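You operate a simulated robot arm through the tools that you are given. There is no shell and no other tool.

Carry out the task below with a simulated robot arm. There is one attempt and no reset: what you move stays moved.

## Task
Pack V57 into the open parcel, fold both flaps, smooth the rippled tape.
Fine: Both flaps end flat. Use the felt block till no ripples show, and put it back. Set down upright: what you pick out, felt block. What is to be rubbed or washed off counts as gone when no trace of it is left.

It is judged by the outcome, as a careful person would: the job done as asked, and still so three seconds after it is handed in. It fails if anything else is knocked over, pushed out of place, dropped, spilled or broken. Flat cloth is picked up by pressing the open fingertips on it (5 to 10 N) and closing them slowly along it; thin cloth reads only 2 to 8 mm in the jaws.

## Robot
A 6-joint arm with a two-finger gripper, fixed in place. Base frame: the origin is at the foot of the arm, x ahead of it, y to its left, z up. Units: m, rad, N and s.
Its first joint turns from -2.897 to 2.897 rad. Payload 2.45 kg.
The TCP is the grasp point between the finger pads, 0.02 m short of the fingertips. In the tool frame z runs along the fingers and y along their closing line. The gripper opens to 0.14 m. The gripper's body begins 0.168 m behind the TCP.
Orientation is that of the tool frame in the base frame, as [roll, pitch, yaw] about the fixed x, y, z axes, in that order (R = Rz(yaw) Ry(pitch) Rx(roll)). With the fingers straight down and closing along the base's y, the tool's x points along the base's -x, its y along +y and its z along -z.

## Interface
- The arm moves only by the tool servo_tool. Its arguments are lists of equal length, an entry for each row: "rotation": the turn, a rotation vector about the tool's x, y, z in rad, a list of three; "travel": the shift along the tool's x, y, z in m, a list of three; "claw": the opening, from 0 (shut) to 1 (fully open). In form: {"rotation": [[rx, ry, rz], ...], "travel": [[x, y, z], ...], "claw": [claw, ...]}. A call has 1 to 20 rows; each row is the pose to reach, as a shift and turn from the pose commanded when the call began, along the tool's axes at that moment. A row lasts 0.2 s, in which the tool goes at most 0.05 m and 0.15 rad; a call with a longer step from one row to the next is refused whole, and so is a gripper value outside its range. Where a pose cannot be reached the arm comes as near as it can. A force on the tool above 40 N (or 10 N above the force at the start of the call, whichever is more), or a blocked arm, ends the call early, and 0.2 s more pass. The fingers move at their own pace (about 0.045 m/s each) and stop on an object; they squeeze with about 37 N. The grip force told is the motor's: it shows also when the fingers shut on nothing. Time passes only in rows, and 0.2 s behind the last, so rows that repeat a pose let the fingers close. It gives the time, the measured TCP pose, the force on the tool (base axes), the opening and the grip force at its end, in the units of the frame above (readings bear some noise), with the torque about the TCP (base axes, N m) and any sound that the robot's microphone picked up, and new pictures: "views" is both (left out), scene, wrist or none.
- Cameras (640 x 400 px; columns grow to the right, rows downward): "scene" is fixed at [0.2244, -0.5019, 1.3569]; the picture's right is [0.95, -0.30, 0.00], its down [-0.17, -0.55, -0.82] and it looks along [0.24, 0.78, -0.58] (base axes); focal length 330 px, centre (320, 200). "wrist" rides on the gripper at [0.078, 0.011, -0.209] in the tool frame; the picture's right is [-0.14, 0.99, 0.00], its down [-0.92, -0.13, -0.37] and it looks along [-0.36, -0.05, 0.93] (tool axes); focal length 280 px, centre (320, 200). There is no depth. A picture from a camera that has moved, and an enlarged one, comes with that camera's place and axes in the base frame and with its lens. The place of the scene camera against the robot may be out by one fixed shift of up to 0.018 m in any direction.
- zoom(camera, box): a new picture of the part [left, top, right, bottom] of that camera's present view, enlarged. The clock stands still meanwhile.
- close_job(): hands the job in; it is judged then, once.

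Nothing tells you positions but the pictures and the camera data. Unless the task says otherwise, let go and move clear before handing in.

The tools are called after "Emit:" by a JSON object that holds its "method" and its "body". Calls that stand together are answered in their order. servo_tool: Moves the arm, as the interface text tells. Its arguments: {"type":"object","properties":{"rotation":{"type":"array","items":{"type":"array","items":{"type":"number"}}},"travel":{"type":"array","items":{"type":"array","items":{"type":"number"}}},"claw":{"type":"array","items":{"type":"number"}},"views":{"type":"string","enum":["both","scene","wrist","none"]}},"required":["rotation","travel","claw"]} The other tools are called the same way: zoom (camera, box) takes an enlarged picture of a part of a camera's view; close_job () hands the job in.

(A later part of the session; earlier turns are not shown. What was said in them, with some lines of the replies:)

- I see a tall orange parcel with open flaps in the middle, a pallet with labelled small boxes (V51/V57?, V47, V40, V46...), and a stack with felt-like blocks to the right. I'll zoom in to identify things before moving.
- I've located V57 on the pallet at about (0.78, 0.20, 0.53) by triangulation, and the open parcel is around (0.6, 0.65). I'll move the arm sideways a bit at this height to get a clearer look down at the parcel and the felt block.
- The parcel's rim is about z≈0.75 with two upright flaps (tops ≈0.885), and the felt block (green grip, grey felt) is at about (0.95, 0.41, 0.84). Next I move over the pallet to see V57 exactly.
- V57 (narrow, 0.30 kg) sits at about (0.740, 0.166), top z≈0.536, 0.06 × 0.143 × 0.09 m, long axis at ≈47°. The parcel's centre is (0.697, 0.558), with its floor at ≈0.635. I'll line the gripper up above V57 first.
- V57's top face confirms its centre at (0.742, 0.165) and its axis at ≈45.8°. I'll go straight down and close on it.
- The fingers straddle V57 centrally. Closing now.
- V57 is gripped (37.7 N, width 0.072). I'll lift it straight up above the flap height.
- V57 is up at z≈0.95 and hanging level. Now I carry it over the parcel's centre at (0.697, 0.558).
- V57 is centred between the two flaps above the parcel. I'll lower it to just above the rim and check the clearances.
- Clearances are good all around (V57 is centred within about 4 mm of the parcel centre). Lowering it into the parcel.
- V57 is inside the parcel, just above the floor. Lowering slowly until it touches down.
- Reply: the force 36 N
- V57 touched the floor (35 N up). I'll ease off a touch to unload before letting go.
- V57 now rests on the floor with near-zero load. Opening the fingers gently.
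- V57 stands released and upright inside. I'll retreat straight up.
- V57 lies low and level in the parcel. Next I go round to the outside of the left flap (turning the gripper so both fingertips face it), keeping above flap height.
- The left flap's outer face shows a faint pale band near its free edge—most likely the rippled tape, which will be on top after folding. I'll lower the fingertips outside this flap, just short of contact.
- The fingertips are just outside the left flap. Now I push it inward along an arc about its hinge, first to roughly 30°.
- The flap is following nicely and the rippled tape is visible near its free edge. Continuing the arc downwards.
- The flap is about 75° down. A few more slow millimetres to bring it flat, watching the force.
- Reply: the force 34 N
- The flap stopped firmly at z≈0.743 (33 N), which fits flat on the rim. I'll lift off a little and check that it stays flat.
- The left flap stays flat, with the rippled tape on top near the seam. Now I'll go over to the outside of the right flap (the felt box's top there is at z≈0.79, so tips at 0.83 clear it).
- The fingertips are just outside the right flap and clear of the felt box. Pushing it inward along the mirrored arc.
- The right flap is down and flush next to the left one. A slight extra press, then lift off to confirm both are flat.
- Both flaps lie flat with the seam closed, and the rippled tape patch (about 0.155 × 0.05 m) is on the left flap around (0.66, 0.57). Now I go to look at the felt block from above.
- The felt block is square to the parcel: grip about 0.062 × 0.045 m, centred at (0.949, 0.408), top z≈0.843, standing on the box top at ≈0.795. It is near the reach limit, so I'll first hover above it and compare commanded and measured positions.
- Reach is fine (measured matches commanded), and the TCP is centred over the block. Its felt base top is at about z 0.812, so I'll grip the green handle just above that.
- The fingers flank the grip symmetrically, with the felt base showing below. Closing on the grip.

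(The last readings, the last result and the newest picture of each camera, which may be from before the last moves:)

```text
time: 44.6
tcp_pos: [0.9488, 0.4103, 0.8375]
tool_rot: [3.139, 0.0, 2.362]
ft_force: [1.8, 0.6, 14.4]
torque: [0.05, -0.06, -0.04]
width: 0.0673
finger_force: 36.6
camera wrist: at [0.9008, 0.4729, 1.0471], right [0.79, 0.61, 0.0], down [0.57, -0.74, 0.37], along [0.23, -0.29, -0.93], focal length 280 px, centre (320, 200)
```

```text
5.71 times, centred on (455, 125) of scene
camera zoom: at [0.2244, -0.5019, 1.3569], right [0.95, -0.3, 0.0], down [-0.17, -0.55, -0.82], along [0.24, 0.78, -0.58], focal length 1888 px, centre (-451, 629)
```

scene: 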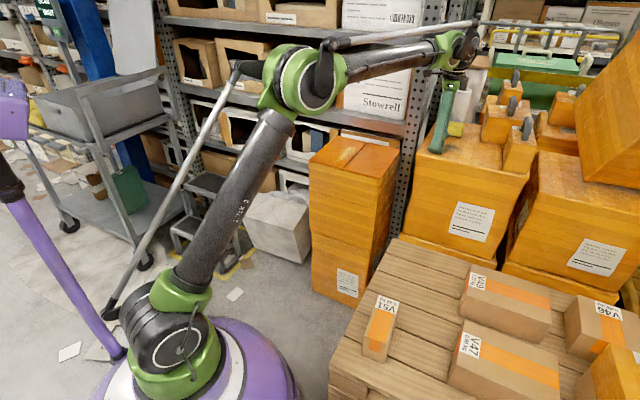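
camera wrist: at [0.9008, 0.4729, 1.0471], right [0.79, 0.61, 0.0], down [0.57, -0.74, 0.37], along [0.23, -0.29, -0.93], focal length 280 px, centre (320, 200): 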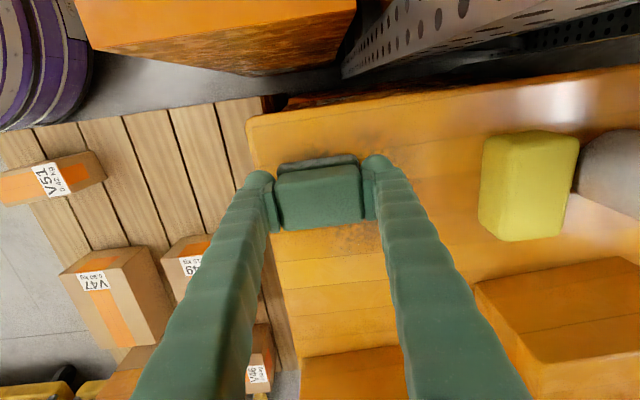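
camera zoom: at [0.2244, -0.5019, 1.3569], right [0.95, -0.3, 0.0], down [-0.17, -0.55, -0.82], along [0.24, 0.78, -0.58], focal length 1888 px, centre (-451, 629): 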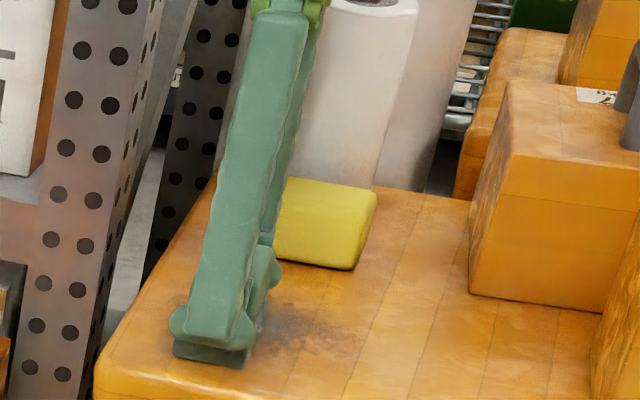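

Gripped (36.6 N). Lifting it straight up slowly.

Emit:
{"method": "servo_tool", "body": {"rotation": [[0, 0, 0], [0, 0, 0], [0, 0, 0], [0, 0, 0], [0, 0, 0], [0, 0, 0]], "travel": [[0, 0, -0.005], [0, 0, -0.015], [0, 0, -0.035], [0, 0, -0.06], [0, 0, -0.085], [0, 0, -0.1]], "claw": [0.25, 0.25, 0.25, 0.25, 0.25, 0.25], "views": "both"}}

Emit:
{"method": "zoom", "body": {"camera": "scene", "box": [410, 60, 500, 160]}}

```text
time: 46.0
tcp_pos: [0.9512, 0.4119, 0.9356]
tool_rot: [3.14, -0.001, 2.363]
ft_force: [0.4, -0.1, -1.5]
torque: [0.02, 0.04, -0.02]
width: 0.0677
finger_force: 37.0
camera wrist: at [0.9033, 0.4736, 1.145], right [0.79, 0.61, 0.0], down [0.57, -0.74, 0.37], along [0.23, -0.29, -0.93], focal length 280 px, centre (320, 200)
```

scene: 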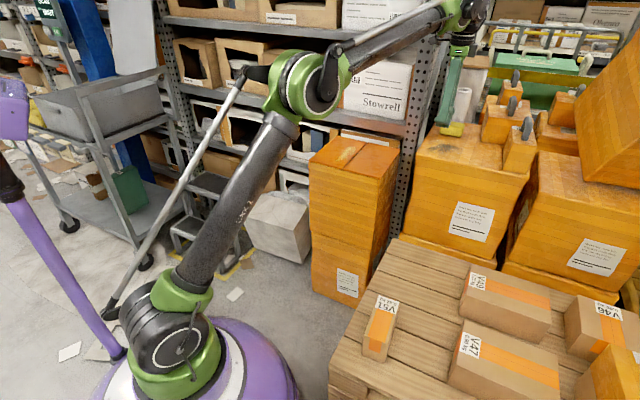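
wrist: 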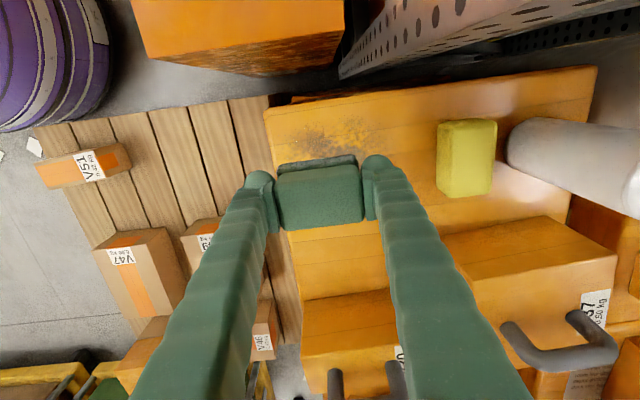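

```text
4.00 times, centred on (455, 110) of scene
camera zoom: at [0.2244, -0.5019, 1.3569], right [0.95, -0.3, 0.0], down [-0.17, -0.55, -0.82], along [0.24, 0.78, -0.58], focal length 1322 px, centre (-220, 560)
```

zoom: 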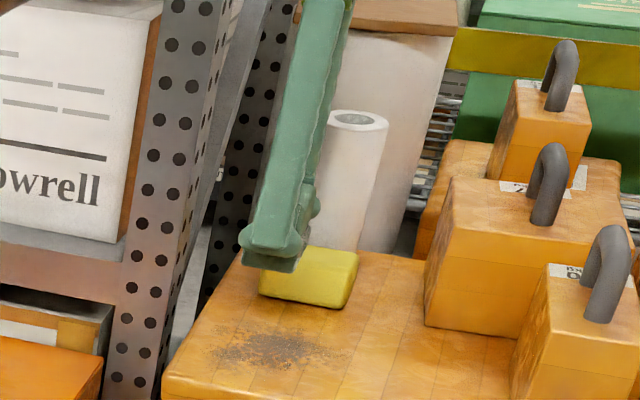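

The felt block is held level. Carrying it over to the rippled tape.

Emit:
{"method": "servo_tool", "body": {"rotation": [[0, 0, 0], [0, 0, 0], [0, 0, 0], [0, 0, 0], [0, 0, 0], [0, 0, 0], [0, 0, 0], [0, 0, 0], [0, 0, 0]], "travel": [[0.03, -0.01, 0], [0.07, -0.022, 0], [0.11, -0.034, 0], [0.15, -0.046, 0], [0.19, -0.058, 0], [0.23, -0.07, 0], [0.27, -0.08, 0], [0.305, -0.088, 0], [0.3204, -0.091, 0]], "claw": [0.25, 0.25, 0.25, 0.25, 0.25, 0.25, 0.25, 0.25, 0.25], "views": "both"}}

Emit:
{"method": "zoom", "body": {"camera": "wrist", "box": [190, 100, 450, 270]}}

Emit:
{"method": "zoom", "body": {"camera": "scene", "box": [300, 90, 420, 190]}}

```text
time: 48.0
tcp_pos: [0.6569, 0.5704, 0.9344]
tool_rot: [3.139, 0.0, 2.363]
ft_force: [0.5, -0.1, -1.1]
torque: [0.03, -0.02, 0.03]
width: 0.0659
finger_force: 36.8
camera wrist: at [0.6093, 0.6335, 1.1443], right [0.79, 0.61, 0.0], down [0.57, -0.74, 0.37], along [0.23, -0.29, -0.93], focal length 280 px, centre (320, 200)
```

scene: 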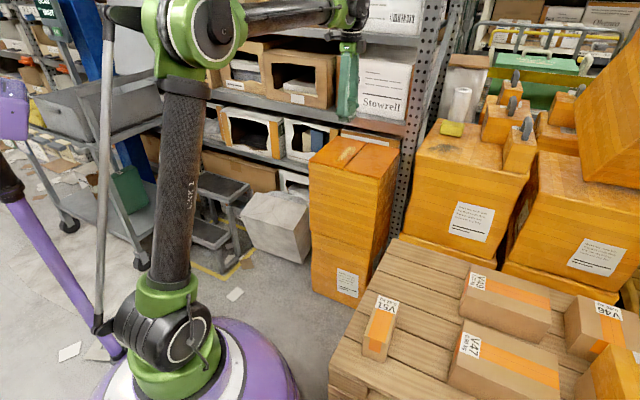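
wrist: 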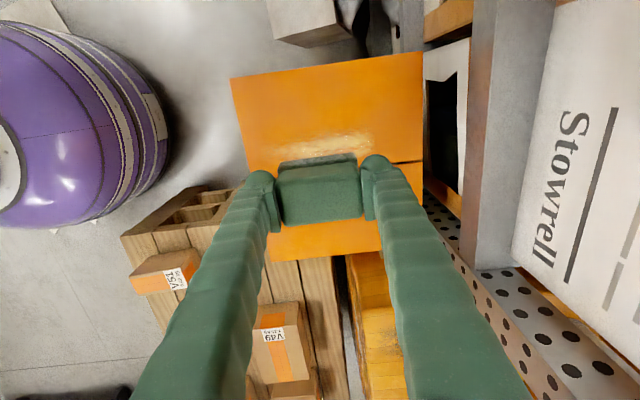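

```text
2.35 times, centred on (320, 185) of wrist
camera zoom: at [0.6093, 0.6335, 1.1443], right [0.79, 0.61, 0.0], down [0.57, -0.74, 0.37], along [0.23, -0.29, -0.93], focal length 660 px, centre (320, 235)
```

zoom: 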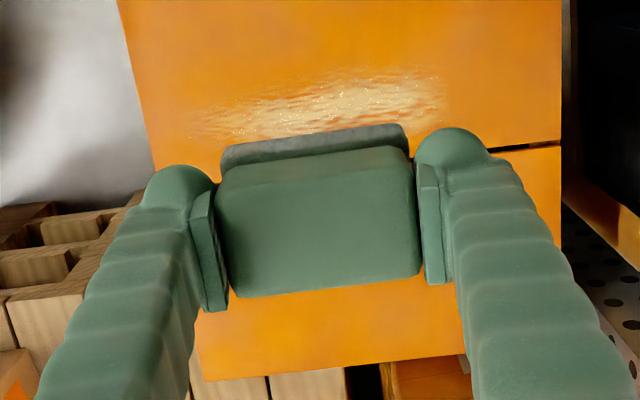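

```text
4.00 times, centred on (360, 140) of scene
camera zoom: at [0.2244, -0.5019, 1.3569], right [0.95, -0.3, 0.0], down [-0.17, -0.55, -0.82], along [0.24, 0.78, -0.58], focal length 1322 px, centre (160, 440)
```

zoom: 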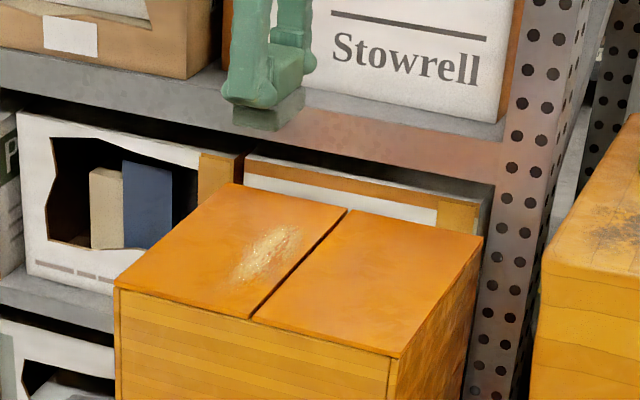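

The block is right above the patch (patch spans about 0.16 m along the seam). I'll lower it until it presses lightly.

Emit:
{"method": "servo_tool", "body": {"rotation": [[0, 0, 0], [0, 0, 0], [0, 0, 0], [0, 0, 0], [0, 0, 0], [0, 0, 0]], "travel": [[0, 0, 0.04], [0, 0, 0.08], [0, 0, 0.11], [0, 0, 0.128], [0, 0, 0.135], [0, 0, 0.14]], "claw": [0.25, 0.25, 0.25, 0.25, 0.25, 0.25], "views": "both"}}

Emit:
{"method": "zoom", "body": {"camera": "scene", "box": [300, 90, 420, 190]}}

```text
time: 49.4
tcp_pos: [0.6574, 0.5706, 0.7947]
tool_rot: [3.14, 0.0, 2.362]
ft_force: [-0.6, 0.9, -1.3]
torque: [0.01, 0.01, 0.0]
width: 0.0663
finger_force: 36.9
camera wrist: at [0.6095, 0.6339, 1.0053], right [0.79, 0.61, 0.0], down [0.57, -0.74, 0.37], along [0.23, -0.29, -0.93], focal length 280 px, centre (320, 200)
```

scene: 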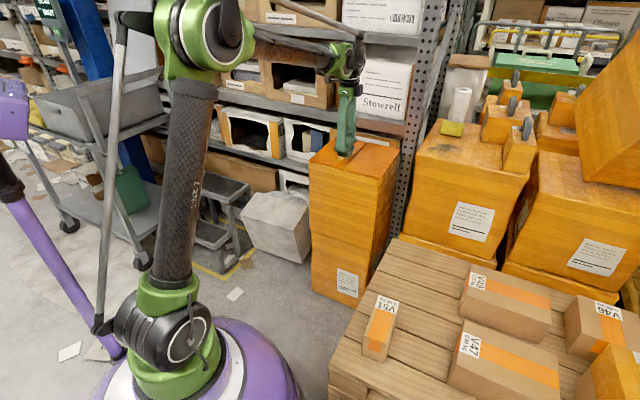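
wrist: 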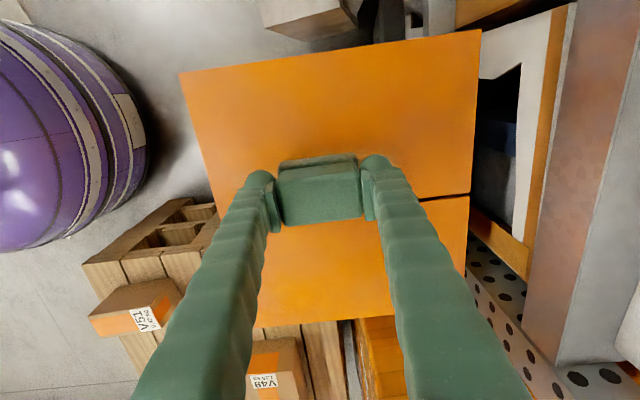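

```text
4.00 times, centred on (360, 140) of scene
camera zoom: at [0.2244, -0.5019, 1.3569], right [0.95, -0.3, 0.0], down [-0.17, -0.55, -0.82], along [0.24, 0.78, -0.58], focal length 1322 px, centre (160, 440)
```

zoom: 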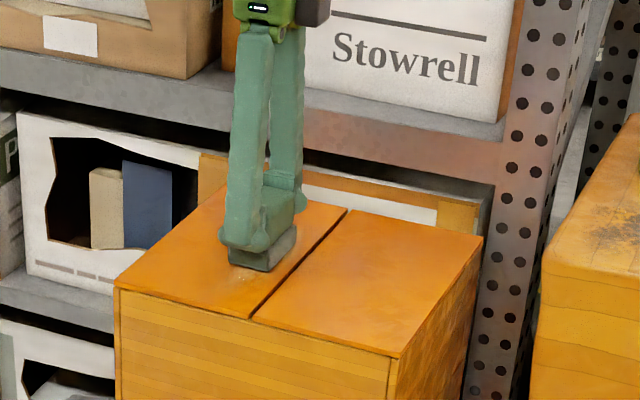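

Emit:
{"method": "servo_tool", "body": {"rotation": [[0, 0, 0], [0, 0, 0], [0, 0, 0]], "travel": [[0, 0, 0.002], [0, 0, 0.004], [0, 0, 0.006]], "claw": [0.25, 0.25, 0.25], "views": "none"}}

```text
time: 50.2
tcp_pos: [0.6568, 0.5709, 0.7909]
tool_rot: [3.14, 0.0, 2.363]
ft_force: [7.6, 2.8, 24.9]
torque: [0.13, 0.34, -0.07]
width: 0.066
finger_force: 37.2
```

Emit:
{"method": "servo_tool", "body": {"rotation": [[0, 0, 0], [0, 0, 0]], "travel": [[0, 0, -0.001], [0, 0, -0.0015]], "claw": [0.25, 0.25], "views": "none"}}

```text
time: 50.8
tcp_pos: [0.6564, 0.5705, 0.7902]
tool_rot: [3.14, 0.001, 2.365]
ft_force: [0.1, 0.2, 14.4]
torque: [0.13, 0.32, -0.01]
width: 0.0663
finger_force: 36.6
```

Pressing at about 14 N. I'll ease slightly and rub along the tape, back and forth.

Emit:
{"method": "servo_tool", "body": {"rotation": [[0, 0, 0], [0, 0, 0], [0, 0, 0], [0, 0, 0], [0, 0, 0], [0, 0, 0], [0, 0, 0], [0, 0, 0], [0, 0, 0], [0, 0, 0], [0, 0, 0], [0, 0, 0]], "travel": [[0, -0.015, -0.0003], [0, -0.035, -0.0003], [0, -0.055, -0.0003], [0, -0.068, -0.0003], [0, -0.05, -0.0003], [0, -0.025, -0.0003], [0, 0, -0.0003], [0, 0.025, -0.0003], [0, 0.05, -0.0003], [0, 0.067, -0.0003], [0, 0.045, -0.0003], [0, 0.025, -0.0003]], "claw": [0.25, 0.25, 0.25, 0.25, 0.25, 0.25, 0.25, 0.25, 0.25, 0.25, 0.25, 0.25], "views": "both"}}

Emit:
{"method": "zoom", "body": {"camera": "scene", "box": [300, 90, 420, 190]}}

Emit:
{"method": "zoom", "body": {"camera": "wrist", "box": [170, 20, 490, 230]}}

```text
time: 53.4
tcp_pos: [0.6776, 0.5874, 0.7912]
tool_rot: [3.141, 0.003, 2.365]
ft_force: [1.3, 1.7, 6.4]
torque: [0.21, -0.08, -0.02]
width: 0.066
finger_force: 37.0
camera wrist: at [0.6293, 0.6498, 1.0008], right [0.79, 0.61, 0.0], down [0.57, -0.74, 0.37], along [0.23, -0.29, -0.93], focal length 280 px, centre (320, 200)
```

scene: 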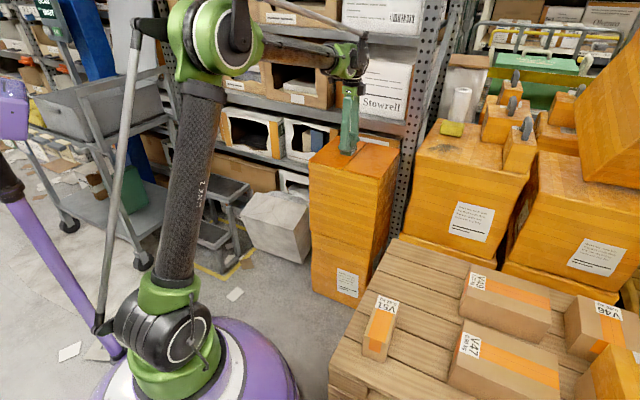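
wrist: 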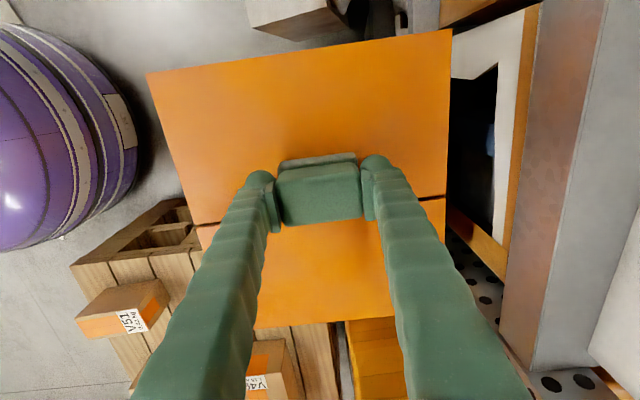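

```text
4.00 times, centred on (360, 140) of scene
camera zoom: at [0.2244, -0.5019, 1.3569], right [0.95, -0.3, 0.0], down [-0.17, -0.55, -0.82], along [0.24, 0.78, -0.58], focal length 1322 px, centre (160, 440)
```

zoom: 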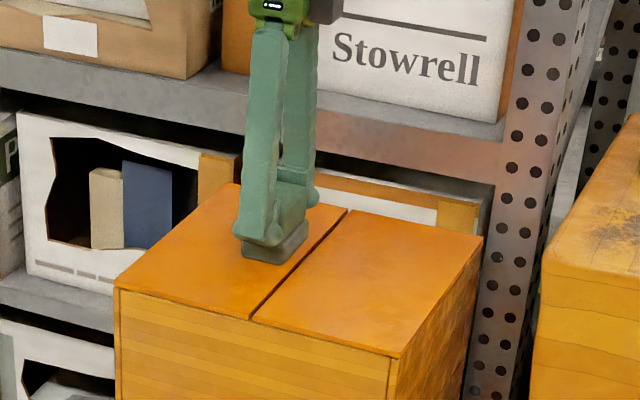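

```text
1.90 times, centred on (330, 125) of wrist
camera zoom: at [0.6293, 0.6498, 1.0008], right [0.79, 0.61, 0.0], down [0.57, -0.74, 0.37], along [0.23, -0.29, -0.93], focal length 534 px, centre (301, 343)
```

zoom: 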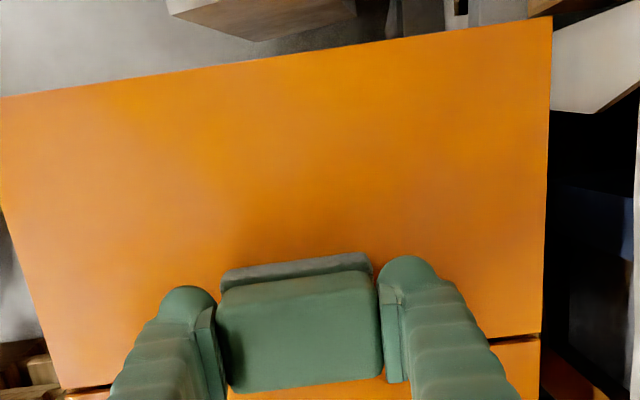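

The visible part is already smooth. I'll sweep again with small sideways offsets so that the whole patch width and both ends are covered.

Emit:
{"method": "servo_tool", "body": {"rotation": [[0, 0, 0], [0, 0, 0], [0, 0, 0], [0, 0, 0], [0, 0, 0], [0, 0, 0], [0, 0, 0], [0, 0, 0], [0, 0, 0], [0, 0, 0], [0, 0, 0], [0, 0, 0], [0, 0, 0], [0, 0, 0], [0, 0, 0], [0, 0, 0], [0, 0, 0]], "travel": [[0.012, 0.02, 0.0002], [0.012, 0.042, 0.0002], [0.012, 0.02, 0.0002], [0.012, 0, 0.0002], [0.012, -0.025, 0.0002], [0.012, -0.05, 0.0002], [0.012, -0.075, 0.0002], [0.012, -0.095, 0.0002], [-0.008, -0.095, 0.0002], [-0.008, -0.07, 0.0002], [-0.008, -0.045, 0.0002], [-0.008, -0.02, 0.0002], [-0.008, 0.005, 0.0002], [-0.008, 0.03, 0.0002], [-0.008, 0.042, 0.0002], [0, 0.02, 0.0002], [0, 0, 0.0002]], "claw": [0.25, 0.25, 0.25, 0.25, 0.25, 0.25, 0.25, 0.25, 0.25, 0.25, 0.25, 0.25, 0.25, 0.25, 0.25, 0.25, 0.25], "views": "none"}}

```text
time: 54.2
tcp_pos: [0.6846, 0.613, 0.79]
tool_rot: [3.138, 0.0, 2.364]
ft_force: [-4.3, -5.0, 23.6]
torque: [0.03, 0.51, 0.13]
width: 0.0661
finger_force: 36.9
stopped in row 4: the force on the tool passed its limit at 45 N (the readings are from after the stop); the commanded pose is now the measured one
```

The force peaked and stopped the motion; I'll ease the pressure off and check the state before continuing more slowly.

Emit:
{"method": "servo_tool", "body": {"rotation": [[0, 0, 0], [0, 0, 0]], "travel": [[0, 0, -0.001], [0, 0, -0.0015]], "claw": [0.25, 0.25], "views": "both"}}

Emit:
{"method": "zoom", "body": {"camera": "wrist", "box": [130, 20, 490, 250]}}

Emit:
{"method": "zoom", "body": {"camera": "scene", "box": [300, 90, 420, 190]}}

```text
time: 54.8
tcp_pos: [0.686, 0.614, 0.7909]
tool_rot: [3.138, 0.0, 2.363]
ft_force: [-3.5, -2.9, 9.4]
torque: [0.09, 0.13, 0.06]
width: 0.0661
finger_force: 36.9
camera wrist: at [0.6377, 0.6766, 1.0006], right [0.79, 0.61, 0.0], down [0.57, -0.74, 0.37], along [0.23, -0.29, -0.93], focal length 280 px, centre (320, 200)
```

scene: 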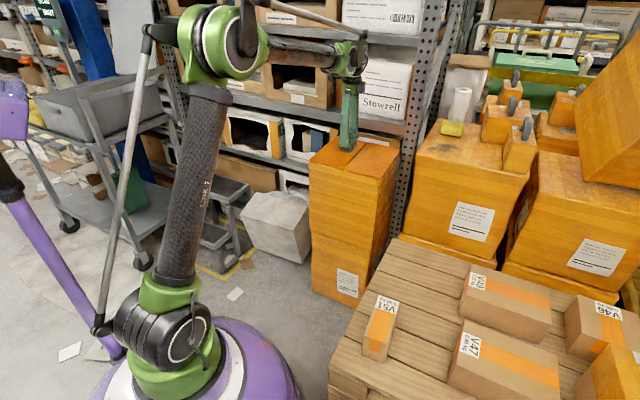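
wrist: 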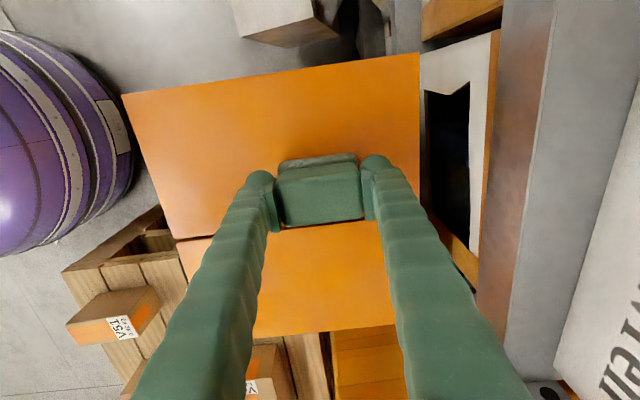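

```text
1.74 times, centred on (310, 135) of wrist
camera zoom: at [0.6377, 0.6766, 1.0006], right [0.79, 0.61, 0.0], down [0.57, -0.74, 0.37], along [0.23, -0.29, -0.93], focal length 488 px, centre (337, 313)
```

zoom: 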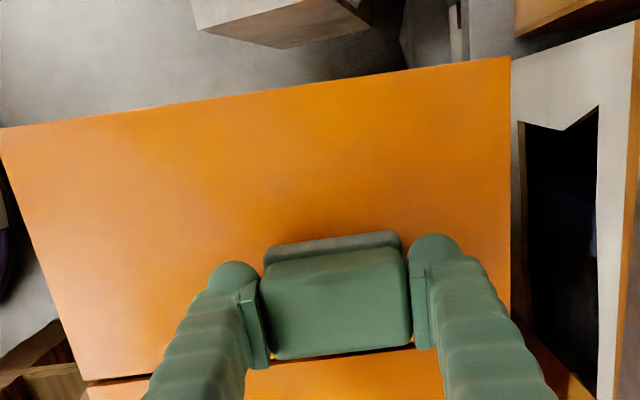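

```text
4.00 times, centred on (360, 140) of scene
camera zoom: at [0.2244, -0.5019, 1.3569], right [0.95, -0.3, 0.0], down [-0.17, -0.55, -0.82], along [0.24, 0.78, -0.58], focal length 1322 px, centre (160, 440)
```

zoom: 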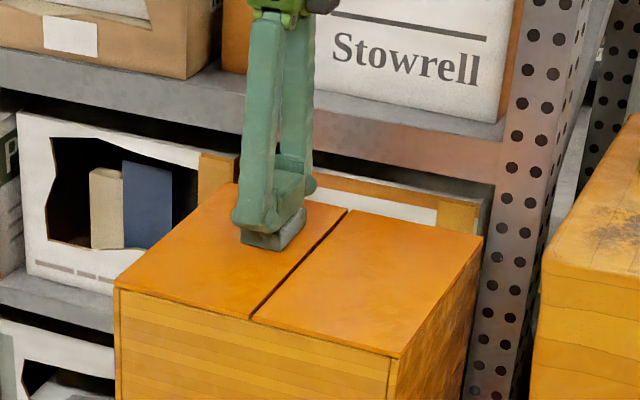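

The surface looks clean so far. Continuing with slower sweeps at about 9 N towards the other end, then back on the seam side.

Emit:
{"method": "servo_tool", "body": {"rotation": [[0, 0, 0], [0, 0, 0], [0, 0, 0], [0, 0, 0], [0, 0, 0], [0, 0, 0], [0, 0, 0], [0, 0, 0]], "travel": [[0, -0.008, 0], [0, -0.025, 0], [0, -0.042, 0], [0, -0.059, 0], [0, -0.076, 0], [0, -0.093, 0], [0, -0.108, 0], [0, -0.115, 0]], "claw": [0.25, 0.25, 0.25, 0.25, 0.25, 0.25, 0.25, 0.25], "views": "wrist"}}

Emit:
{"method": "zoom", "body": {"camera": "scene", "box": [300, 90, 420, 190]}}

```text
time: 56.6
tcp_pos: [0.6048, 0.5319, 0.791]
tool_rot: [3.14, 0.0, 2.364]
ft_force: [3.4, 4.6, 17.8]
torque: [0.27, 0.22, -0.07]
width: 0.0661
finger_force: 36.8
camera wrist: at [0.5562, 0.5941, 1.0004], right [0.79, 0.61, 0.0], down [0.57, -0.74, 0.37], along [0.23, -0.29, -0.93], focal length 280 px, centre (320, 200)
```

wrist: 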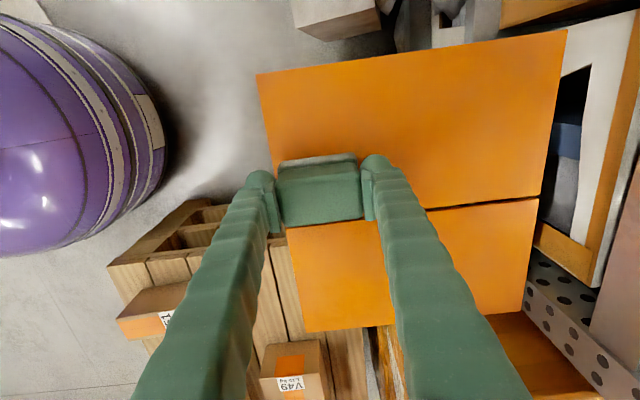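

```text
4.00 times, centred on (360, 140) of scene
camera zoom: at [0.2244, -0.5019, 1.3569], right [0.95, -0.3, 0.0], down [-0.17, -0.55, -0.82], along [0.24, 0.78, -0.58], focal length 1322 px, centre (160, 440)
```

zoom: 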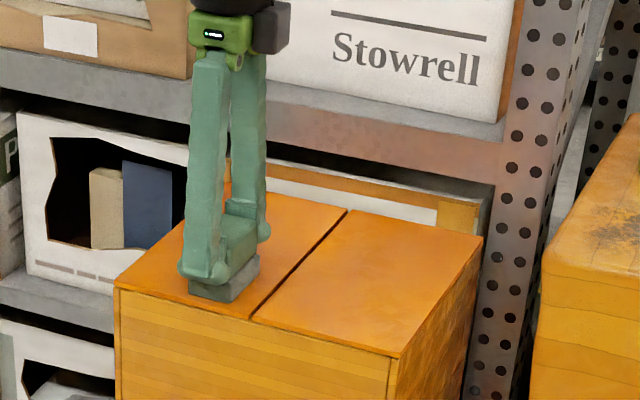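

Emit:
{"method": "servo_tool", "body": {"rotation": [[0, 0, 0], [0, 0, 0], [0, 0, 0], [0, 0, 0], [0, 0, 0], [0, 0, 0], [0, 0, 0], [0, 0, 0], [0, 0, 0], [0, 0, 0]], "travel": [[-0.01, 0, -0.0006], [-0.018, 0.002, -0.0006], [-0.018, 0.017, -0.0006], [-0.018, 0.034, -0.0006], [-0.018, 0.051, -0.0006], [-0.018, 0.068, -0.0006], [-0.018, 0.085, -0.0006], [-0.018, 0.102, -0.0006], [-0.018, 0.117, -0.0006], [-0.018, 0.126, -0.0006]], "claw": [0.25, 0.25, 0.25, 0.25, 0.25, 0.25, 0.25, 0.25, 0.25, 0.25], "views": "wrist"}}

```text
time: 58.8
tcp_pos: [0.7049, 0.6118, 0.7903]
tool_rot: [3.137, -0.001, 2.365]
ft_force: [-4.5, -4.1, 12.3]
torque: [0.08, 0.23, 0.08]
width: 0.0661
finger_force: 37.0
camera wrist: at [0.6564, 0.6727, 1.0004], right [0.79, 0.61, 0.0], down [0.57, -0.74, 0.37], along [0.23, -0.29, -0.93], focal length 280 px, centre (320, 200)
```

wrist: 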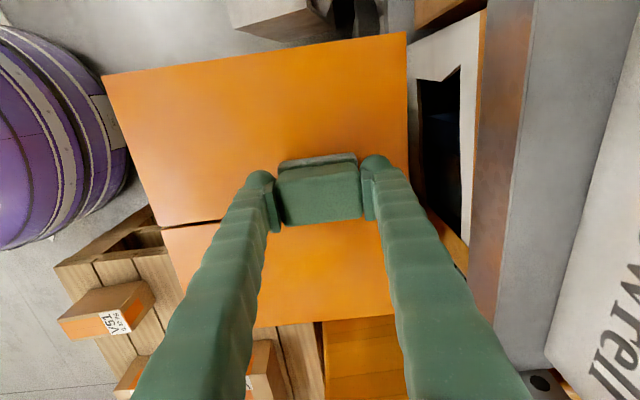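

Both lanes are swept. Lifting the block to inspect the tape carefully.

Emit:
{"method": "servo_tool", "body": {"rotation": [[0, 0, 0], [0, 0, 0], [0, 0, 0], [0, 0, 0], [0, 0, 0], [0, 0, 0]], "travel": [[0, 0, -0.005], [0, 0, -0.03], [0.01, 0, -0.07], [0.03, -0.01, -0.11], [0.05, -0.03, -0.14], [0.06, -0.05, -0.15]], "claw": [0.25, 0.25, 0.25, 0.25, 0.25, 0.25], "views": "both"}}

Emit:
{"method": "zoom", "body": {"camera": "wrist", "box": [200, 50, 460, 210]}}

Emit:
{"method": "zoom", "body": {"camera": "scene", "box": [305, 120, 405, 185]}}

```text
time: 60.2
tcp_pos: [0.6275, 0.613, 0.9395]
tool_rot: [3.139, 0.0, 2.363]
ft_force: [0.3, -0.3, -1.7]
torque: [0.0, 0.05, 0.0]
width: 0.0662
finger_force: 37.0
camera wrist: at [0.5795, 0.6761, 1.1497], right [0.79, 0.61, 0.0], down [0.57, -0.74, 0.37], along [0.23, -0.29, -0.93], focal length 280 px, centre (320, 200)
```

scene: 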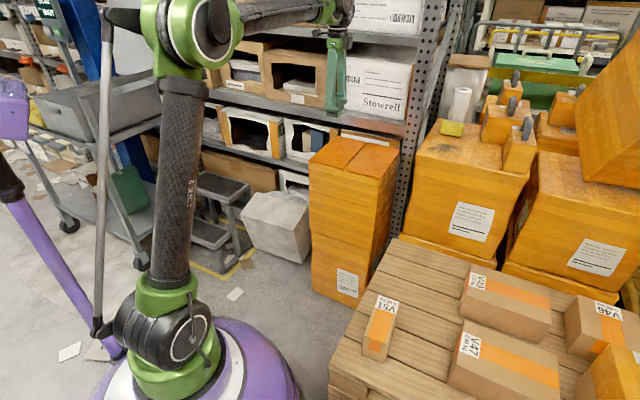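
wrist: 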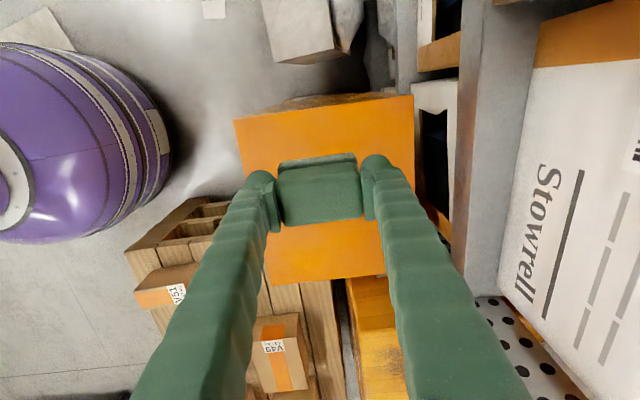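

```text
2.46 times, centred on (330, 130) of wrist
camera zoom: at [0.5795, 0.6761, 1.1497], right [0.79, 0.61, 0.0], down [0.57, -0.74, 0.37], along [0.23, -0.29, -0.93], focal length 690 px, centre (295, 372)
```

zoom: 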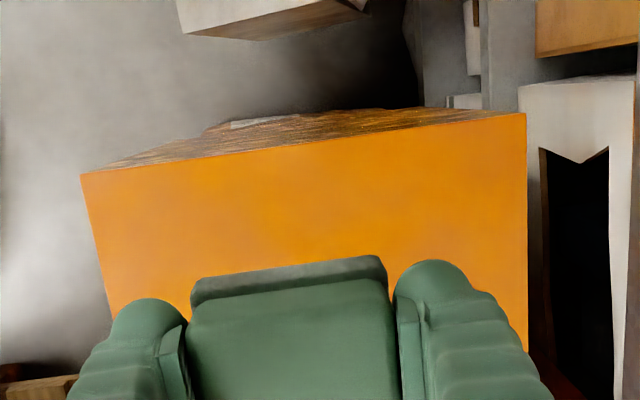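

```text
6.15 times, centred on (355, 152) of scene
camera zoom: at [0.2244, -0.5019, 1.3569], right [0.95, -0.3, 0.0], down [-0.17, -0.55, -0.82], along [0.24, 0.78, -0.58], focal length 2034 px, centre (105, 492)
```

zoom: 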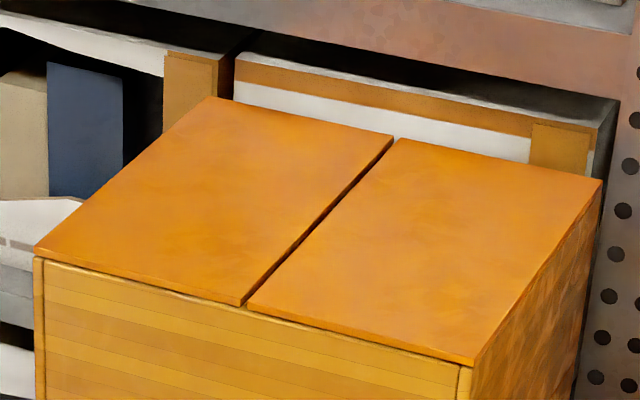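

No ripples show in the scene picture. On the way back I'll pause where the wrist camera sees the tape area unobstructed.

Emit:
{"method": "servo_tool", "body": {"rotation": [[0, 0, 0], [0, 0, 0], [0, 0, 0], [0, 0, 0], [0, 0, 0]], "travel": [[-0.03, 0, 0], [-0.07, 0, 0], [-0.11, 0, 0], [-0.145, 0, 0], [-0.16, 0, 0]], "claw": [0.25, 0.25, 0.25, 0.25, 0.25], "views": "wrist"}}

Emit:
{"method": "zoom", "body": {"camera": "wrist", "box": [200, 0, 460, 165]}}

```text
time: 61.4
tcp_pos: [0.7405, 0.504, 0.9416]
tool_rot: [3.138, 0.0, 2.364]
ft_force: [-0.7, 0.3, -0.4]
torque: [-0.06, 0.0, 0.02]
width: 0.0662
finger_force: 36.5
camera wrist: at [0.6928, 0.5647, 1.1511], right [0.79, 0.61, 0.0], down [0.57, -0.74, 0.37], along [0.23, -0.29, -0.93], focal length 280 px, centre (320, 200)
```

wrist: 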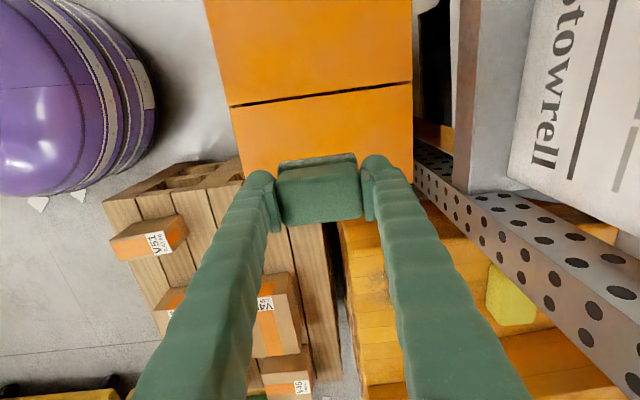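

```text
2.42 times, centred on (330, 82) of wrist
camera zoom: at [0.6928, 0.5647, 1.1511], right [0.79, 0.61, 0.0], down [0.57, -0.74, 0.37], along [0.23, -0.29, -0.93], focal length 680 px, centre (296, 485)
```

zoom: 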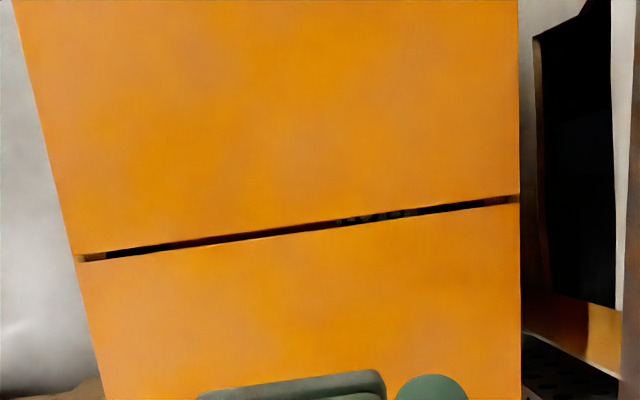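

The tape is perfectly smooth—no trace of ripples. Now I carry the felt block back to its original spot.

Emit:
{"method": "servo_tool", "body": {"rotation": [[0, 0, 0], [0, 0, 0], [0, 0, 0], [0, 0, 0], [0, 0, 0], [0, 0, 0], [0, 0, 0]], "travel": [[-0.025, 0.009, 0], [-0.06, 0.022, 0], [-0.1, 0.037, 0], [-0.14, 0.052, 0], [-0.18, 0.067, 0], [-0.205, 0.077, 0], [-0.2143, 0.0805, 0]], "claw": [0.25, 0.25, 0.25, 0.25, 0.25, 0.25, 0.25], "views": "both"}}

Emit:
{"method": "servo_tool", "body": {"rotation": [[0, 0, 0]], "travel": [[0, 0, 0]], "claw": [0.25], "views": "none"}}

Emit:
{"method": "servo_tool", "body": {"rotation": [[0, 0, 0]], "travel": [[0, 0, 0]], "claw": [0.25], "views": "none"}}

```text
time: 63.0
tcp_pos: [0.9502, 0.4079, 0.9416]
tool_rot: [3.138, -0.001, 2.364]
ft_force: [0.1, -0.5, -0.8]
torque: [0.01, -0.04, -0.01]
width: 0.066
finger_force: 37.3
camera wrist: at [0.9018, 0.4701, 1.1509], right [0.79, 0.61, 0.0], down [0.57, -0.74, 0.37], along [0.23, -0.29, -0.93], focal length 280 px, centre (320, 200)
```

scene: 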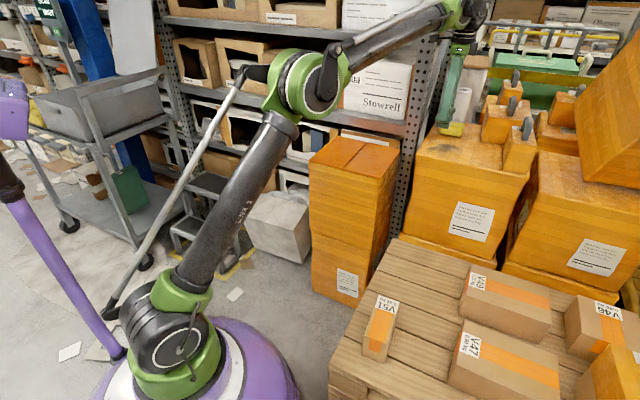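
wrist: 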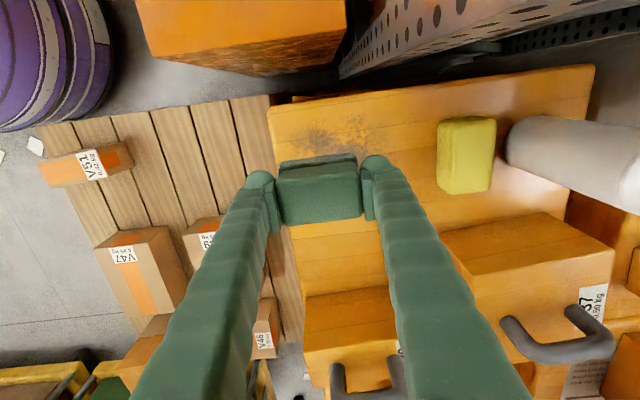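

```text
time: 63.4
tcp_pos: [0.9511, 0.4072, 0.9416]
tool_rot: [3.136, 0.001, 2.362]
ft_force: [-0.6, -0.3, -0.2]
torque: [0.01, 0.0, 0.0]
width: 0.066
finger_force: 36.5
```

```text
time: 63.8
tcp_pos: [0.9493, 0.4077, 0.9408]
tool_rot: [3.136, 0.001, 2.364]
ft_force: [-0.3, -0.3, -0.8]
torque: [0.03, 0.01, -0.01]
width: 0.0659
finger_force: 37.0
```

Average position is within 3 mm of the original; I'll correct that and lower toward the surface.

Emit:
{"method": "servo_tool", "body": {"rotation": [[0, 0, 0], [0, 0, 0], [0, 0, 0], [0, 0, 0], [0, 0, 0], [0, 0, 0]], "travel": [[0.0027, 0.001, 0.02], [0.0027, 0.001, 0.05], [0.0027, 0.001, 0.075], [0.0027, 0.001, 0.09], [0.0027, 0.001, 0.097], [0.0027, 0.001, 0.1]], "claw": [0.25, 0.25, 0.25, 0.25, 0.25, 0.25], "views": "both"}}

Emit:
{"method": "zoom", "body": {"camera": "scene", "box": [410, 90, 500, 160]}}

```text
time: 65.2
tcp_pos: [0.9484, 0.4128, 0.8438]
tool_rot: [3.135, 0.002, 2.363]
ft_force: [2.9, -1.3, 36.8]
torque: [-0.11, 0.03, -0.01]
width: 0.0662
finger_force: 36.9
camera wrist: at [0.8995, 0.4755, 1.0542], right [0.79, 0.61, 0.0], down [0.56, -0.74, 0.37], along [0.23, -0.29, -0.93], focal length 280 px, centre (320, 200)
```

scene: 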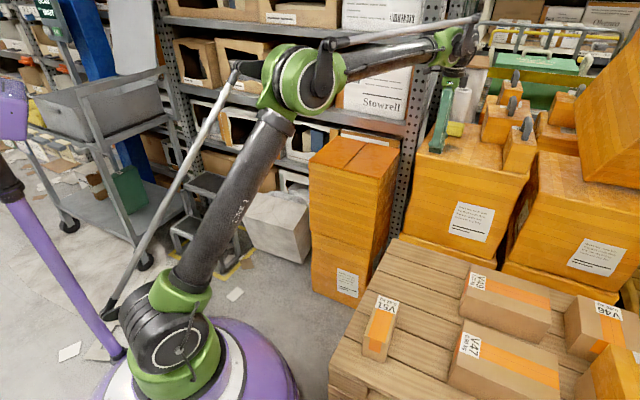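
wrist: 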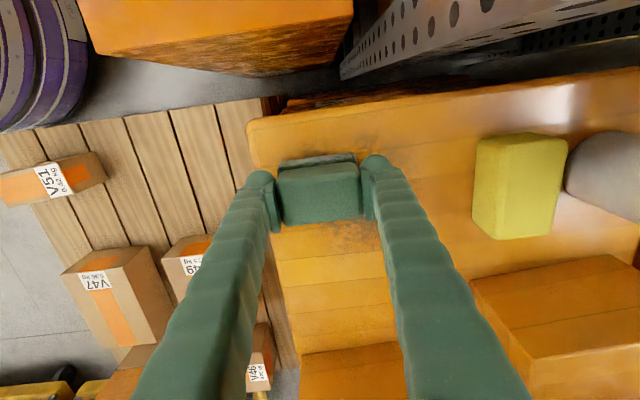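

```text
5.71 times, centred on (455, 125) of scene
camera zoom: at [0.2244, -0.5019, 1.3569], right [0.95, -0.3, 0.0], down [-0.17, -0.55, -0.82], along [0.24, 0.78, -0.58], focal length 1888 px, centre (-451, 629)
```

zoom: 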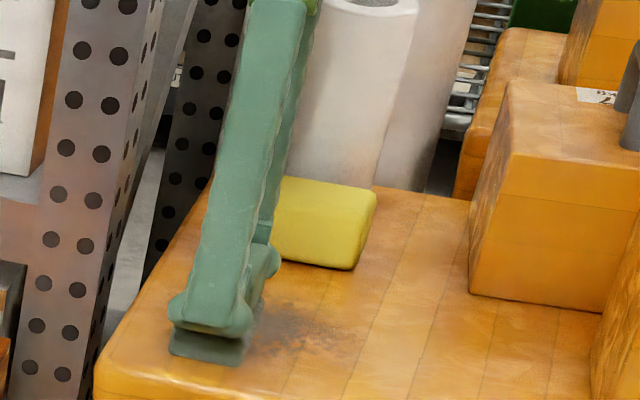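

It already touches (37 N); the block just sits a bit lower in the grip than before. Backing off until the load is near zero.

Emit:
{"method": "servo_tool", "body": {"rotation": [[0, 0, 0], [0, 0, 0]], "travel": [[0, 0, -0.001], [0, 0, -0.002]], "claw": [0.25, 0.25], "views": "none"}}

```text
time: 65.8
tcp_pos: [0.9479, 0.4141, 0.8428]
tool_rot: [3.137, -0.001, 2.363]
ft_force: [-7.3, -2.0, 18.1]
torque: [0.0, 0.25, 0.02]
width: 0.066
finger_force: 37.0
```

Emit:
{"method": "servo_tool", "body": {"rotation": [[0, 0, 0], [0, 0, 0]], "travel": [[0, 0, -0.003], [0, 0, -0.004]], "claw": [0.25, 0.25], "views": "none"}}

Emit:
{"method": "servo_tool", "body": {"rotation": [[0, 0, 0]], "travel": [[0, 0, 0]], "claw": [0.25], "views": "none"}}

```text
time: 66.4
tcp_pos: [0.9513, 0.4128, 0.846]
tool_rot: [3.138, 0.0, 2.364]
ft_force: [-0.7, -0.8, -0.5]
torque: [-0.03, -0.04, -0.01]
width: 0.066
finger_force: 37.3
```

```text
time: 66.8
tcp_pos: [0.9505, 0.4141, 0.848]
tool_rot: [3.139, 0.0, 2.363]
ft_force: [0.6, 0.6, -0.8]
torque: [0.0, 0.02, 0.03]
width: 0.0659
finger_force: 37.6
```

Emit:
{"method": "servo_tool", "body": {"rotation": [[0, 0, 0], [0, 0, 0], [0, 0, 0]], "travel": [[-0.001, -0.0035, 0], [-0.001, -0.0035, 0.001], [-0.001, -0.0035, 0.002]], "claw": [0.25, 0.25, 0.25], "views": "none"}}

```text
time: 67.6
tcp_pos: [0.9494, 0.4095, 0.8461]
tool_rot: [3.137, 0.001, 2.363]
ft_force: [1.2, 0.4, 9.1]
torque: [-0.22, 0.18, 0.02]
width: 0.0661
finger_force: 36.7
```

In place at the original spot (0.949, 0.410) with light contact. Easing half a millimetre and opening the fingers.

Emit:
{"method": "servo_tool", "body": {"rotation": [[0, 0, 0], [0, 0, 0], [0, 0, 0], [0, 0, 0], [0, 0, 0], [0, 0, 0], [0, 0, 0], [0, 0, 0]], "travel": [[0, 0, -0.0005], [0, 0, -0.0005], [0, 0, -0.0005], [0, 0, -0.0005], [0, 0, -0.0005], [0, 0, -0.0005], [0, 0, -0.0005], [0, 0, -0.0005]], "claw": [0.25, 0.5, 0.53, 0.58, 0.64, 0.7, 0.75, 0.75], "views": "both"}}

Emit:
{"method": "zoom", "body": {"camera": "wrist", "box": [220, 130, 430, 260]}}

Emit:
{"method": "zoom", "body": {"camera": "scene", "box": [410, 90, 500, 160]}}

```text
time: 69.4
tcp_pos: [0.9501, 0.4091, 0.8452]
tool_rot: [3.136, -0.001, 2.364]
ft_force: [0.4, 0.1, 0.8]
torque: [0.01, -0.02, 0.01]
width: 0.1048
finger_force: 0.0
camera wrist: at [0.9012, 0.4721, 1.0555], right [0.79, 0.61, 0.0], down [0.57, -0.74, 0.37], along [0.23, -0.29, -0.93], focal length 280 px, centre (320, 200)
```

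scene: 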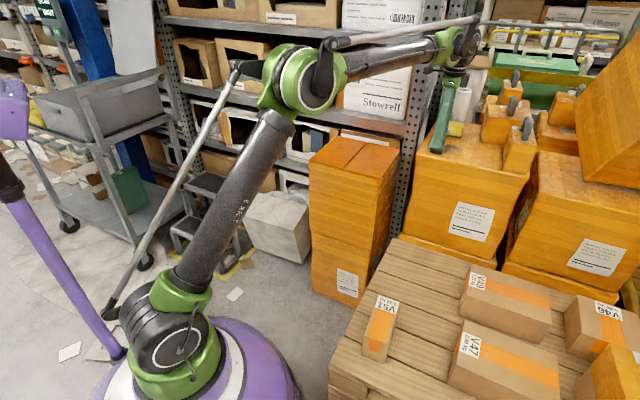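
wrist: 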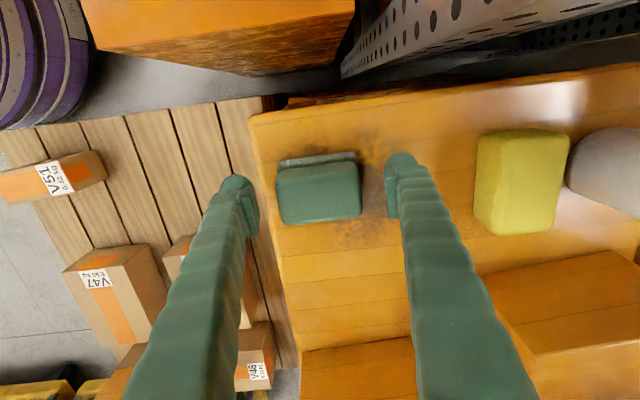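

```text
3.05 times, centred on (325, 195) of wrist
camera zoom: at [0.9012, 0.4721, 1.0555], right [0.79, 0.61, 0.0], down [0.57, -0.74, 0.37], along [0.23, -0.29, -0.93], focal length 854 px, centre (305, 215)
```

zoom: 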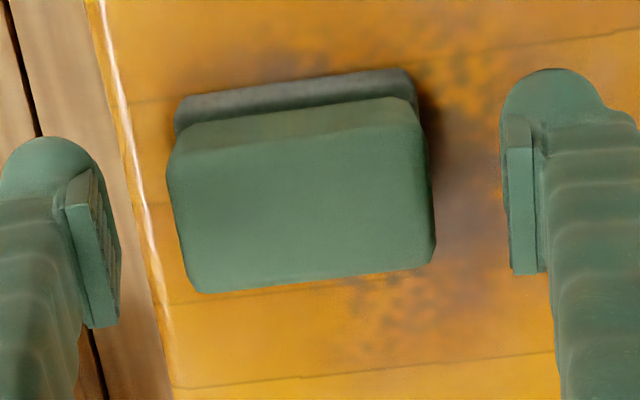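

```text
5.71 times, centred on (455, 125) of scene
camera zoom: at [0.2244, -0.5019, 1.3569], right [0.95, -0.3, 0.0], down [-0.17, -0.55, -0.82], along [0.24, 0.78, -0.58], focal length 1888 px, centre (-451, 629)
```

zoom: 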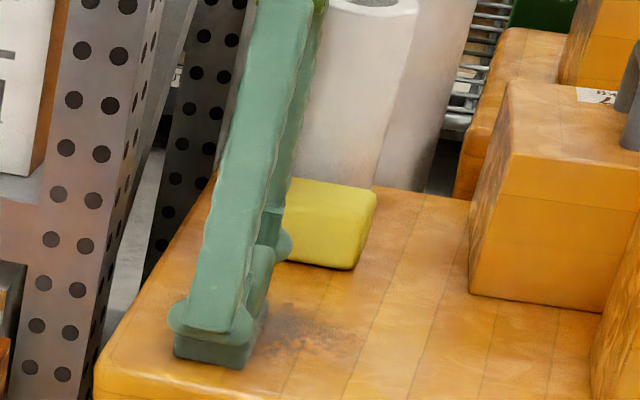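

The felt block stands released on its original spot. Retreating straight up, then away.

Emit:
{"method": "servo_tool", "body": {"rotation": [[0, 0, 0], [0, 0, 0], [0, 0, 0], [0, 0, 0], [0, 0, 0], [0, 0, 0], [0, 0, 0], [0, 0, 0], [0, 0, 0], [0, 0, 0], [0, 0, 0], [0, 0, 0], [0, 0, 0]], "travel": [[0, 0, -0.02], [0, 0, -0.055], [0, 0, -0.095], [0, 0, -0.135], [0, 0, -0.17], [0, -0.04, -0.18], [0, -0.08, -0.18], [0, -0.12, -0.18], [0, -0.16, -0.18], [0, -0.2, -0.18], [0, -0.24, -0.18], [0, -0.28, -0.18], [0, -0.3, -0.18]], "claw": [0.75, 0.75, 0.75, 0.75, 0.75, 0.75, 0.75, 0.75, 0.75, 0.75, 0.75, 0.75, 0.75], "views": "both"}}

Emit:
{"method": "zoom", "body": {"camera": "scene", "box": [290, 90, 530, 240]}}

Emit:
{"method": "zoom", "body": {"camera": "scene", "box": [410, 100, 490, 160]}}

Emit:
{"method": "zoom", "body": {"camera": "scene", "box": [305, 120, 405, 185]}}

```text
time: 72.2
tcp_pos: [0.7377, 0.1945, 1.0273]
tool_rot: [3.138, -0.002, 2.363]
ft_force: [0.3, 0.3, -0.4]
torque: [-0.01, 0.07, 0.0]
width: 0.1052
finger_force: 0.1
camera wrist: at [0.6885, 0.2571, 1.236], right [0.79, 0.61, 0.0], down [0.57, -0.74, 0.37], along [0.23, -0.29, -0.93], focal length 280 px, centre (320, 200)
```

scene: 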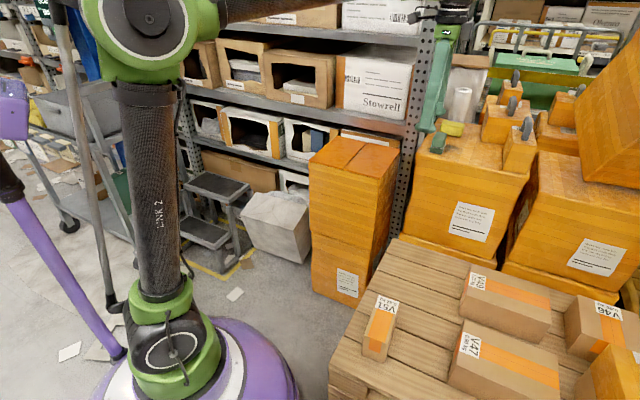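
wrist: 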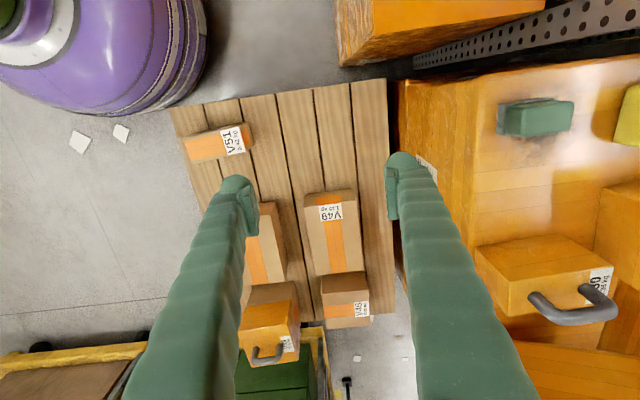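

```text
2.67 times, centred on (410, 165) of scene
camera zoom: at [0.2244, -0.5019, 1.3569], right [0.95, -0.3, 0.0], down [-0.17, -0.55, -0.82], along [0.24, 0.78, -0.58], focal length 881 px, centre (80, 293)
```

zoom: 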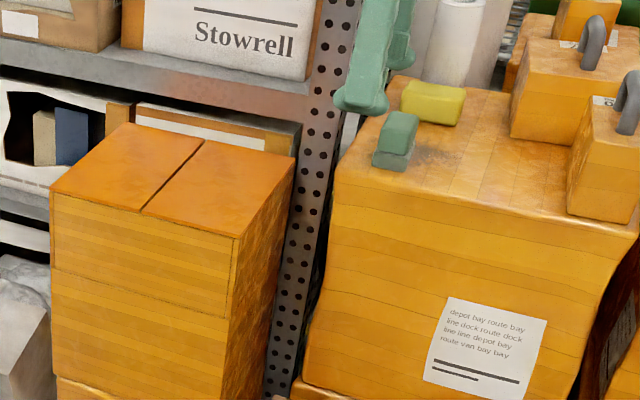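

```text
6.67 times, centred on (450, 130) of scene
camera zoom: at [0.2244, -0.5019, 1.3569], right [0.95, -0.3, 0.0], down [-0.17, -0.55, -0.82], along [0.24, 0.78, -0.58], focal length 2203 px, centre (-547, 667)
```

zoom: 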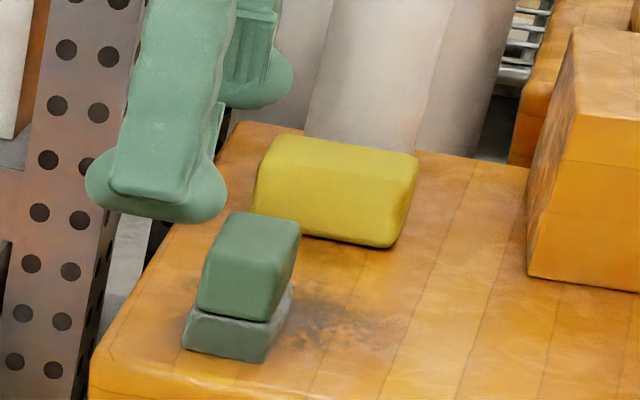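

```text
6.15 times, centred on (355, 152) of scene
camera zoom: at [0.2244, -0.5019, 1.3569], right [0.95, -0.3, 0.0], down [-0.17, -0.55, -0.82], along [0.24, 0.78, -0.58], focal length 2034 px, centre (105, 492)
```

zoom: 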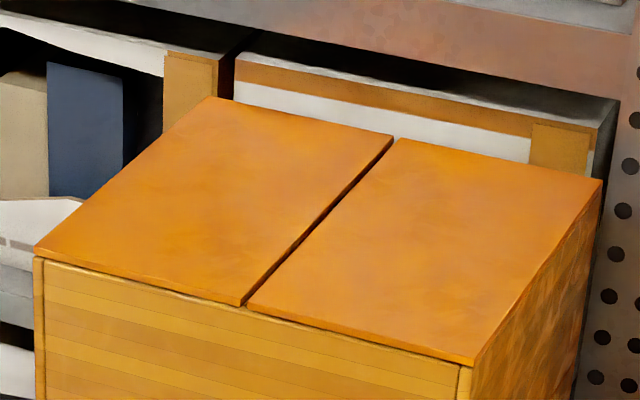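

The parcel is closed with both flaps flat and the tape is smooth. The felt block stands upright on its original spot, nothing else has moved, and the gripper is empty and clear. Handing in.

Emit:
{"method": "close_job", "body": {}}

```text
The job is handed in.
```

I've handed in the job, and the final pictures show everything done as asked:

- **V57:** it stands upright inside the parcel, below the rim. It was lowered to the parcel floor before I let go.
- **Flaps:** both are folded, lie flat, and meet at the seam.
- **Tape:** I rubbed it with the felt block until no ripples showed in close-ups from either camera.
- **Felt block:** it is back upright within a few millimetres of where it started.

During the rubbing, one stroke hit the force limit and stopped. I eased the pressure and finished with slower strokes. The flaps and tape looked fine afterwards.

Nothing else looks moved in the last pictures, and the gripper is empty and clear.
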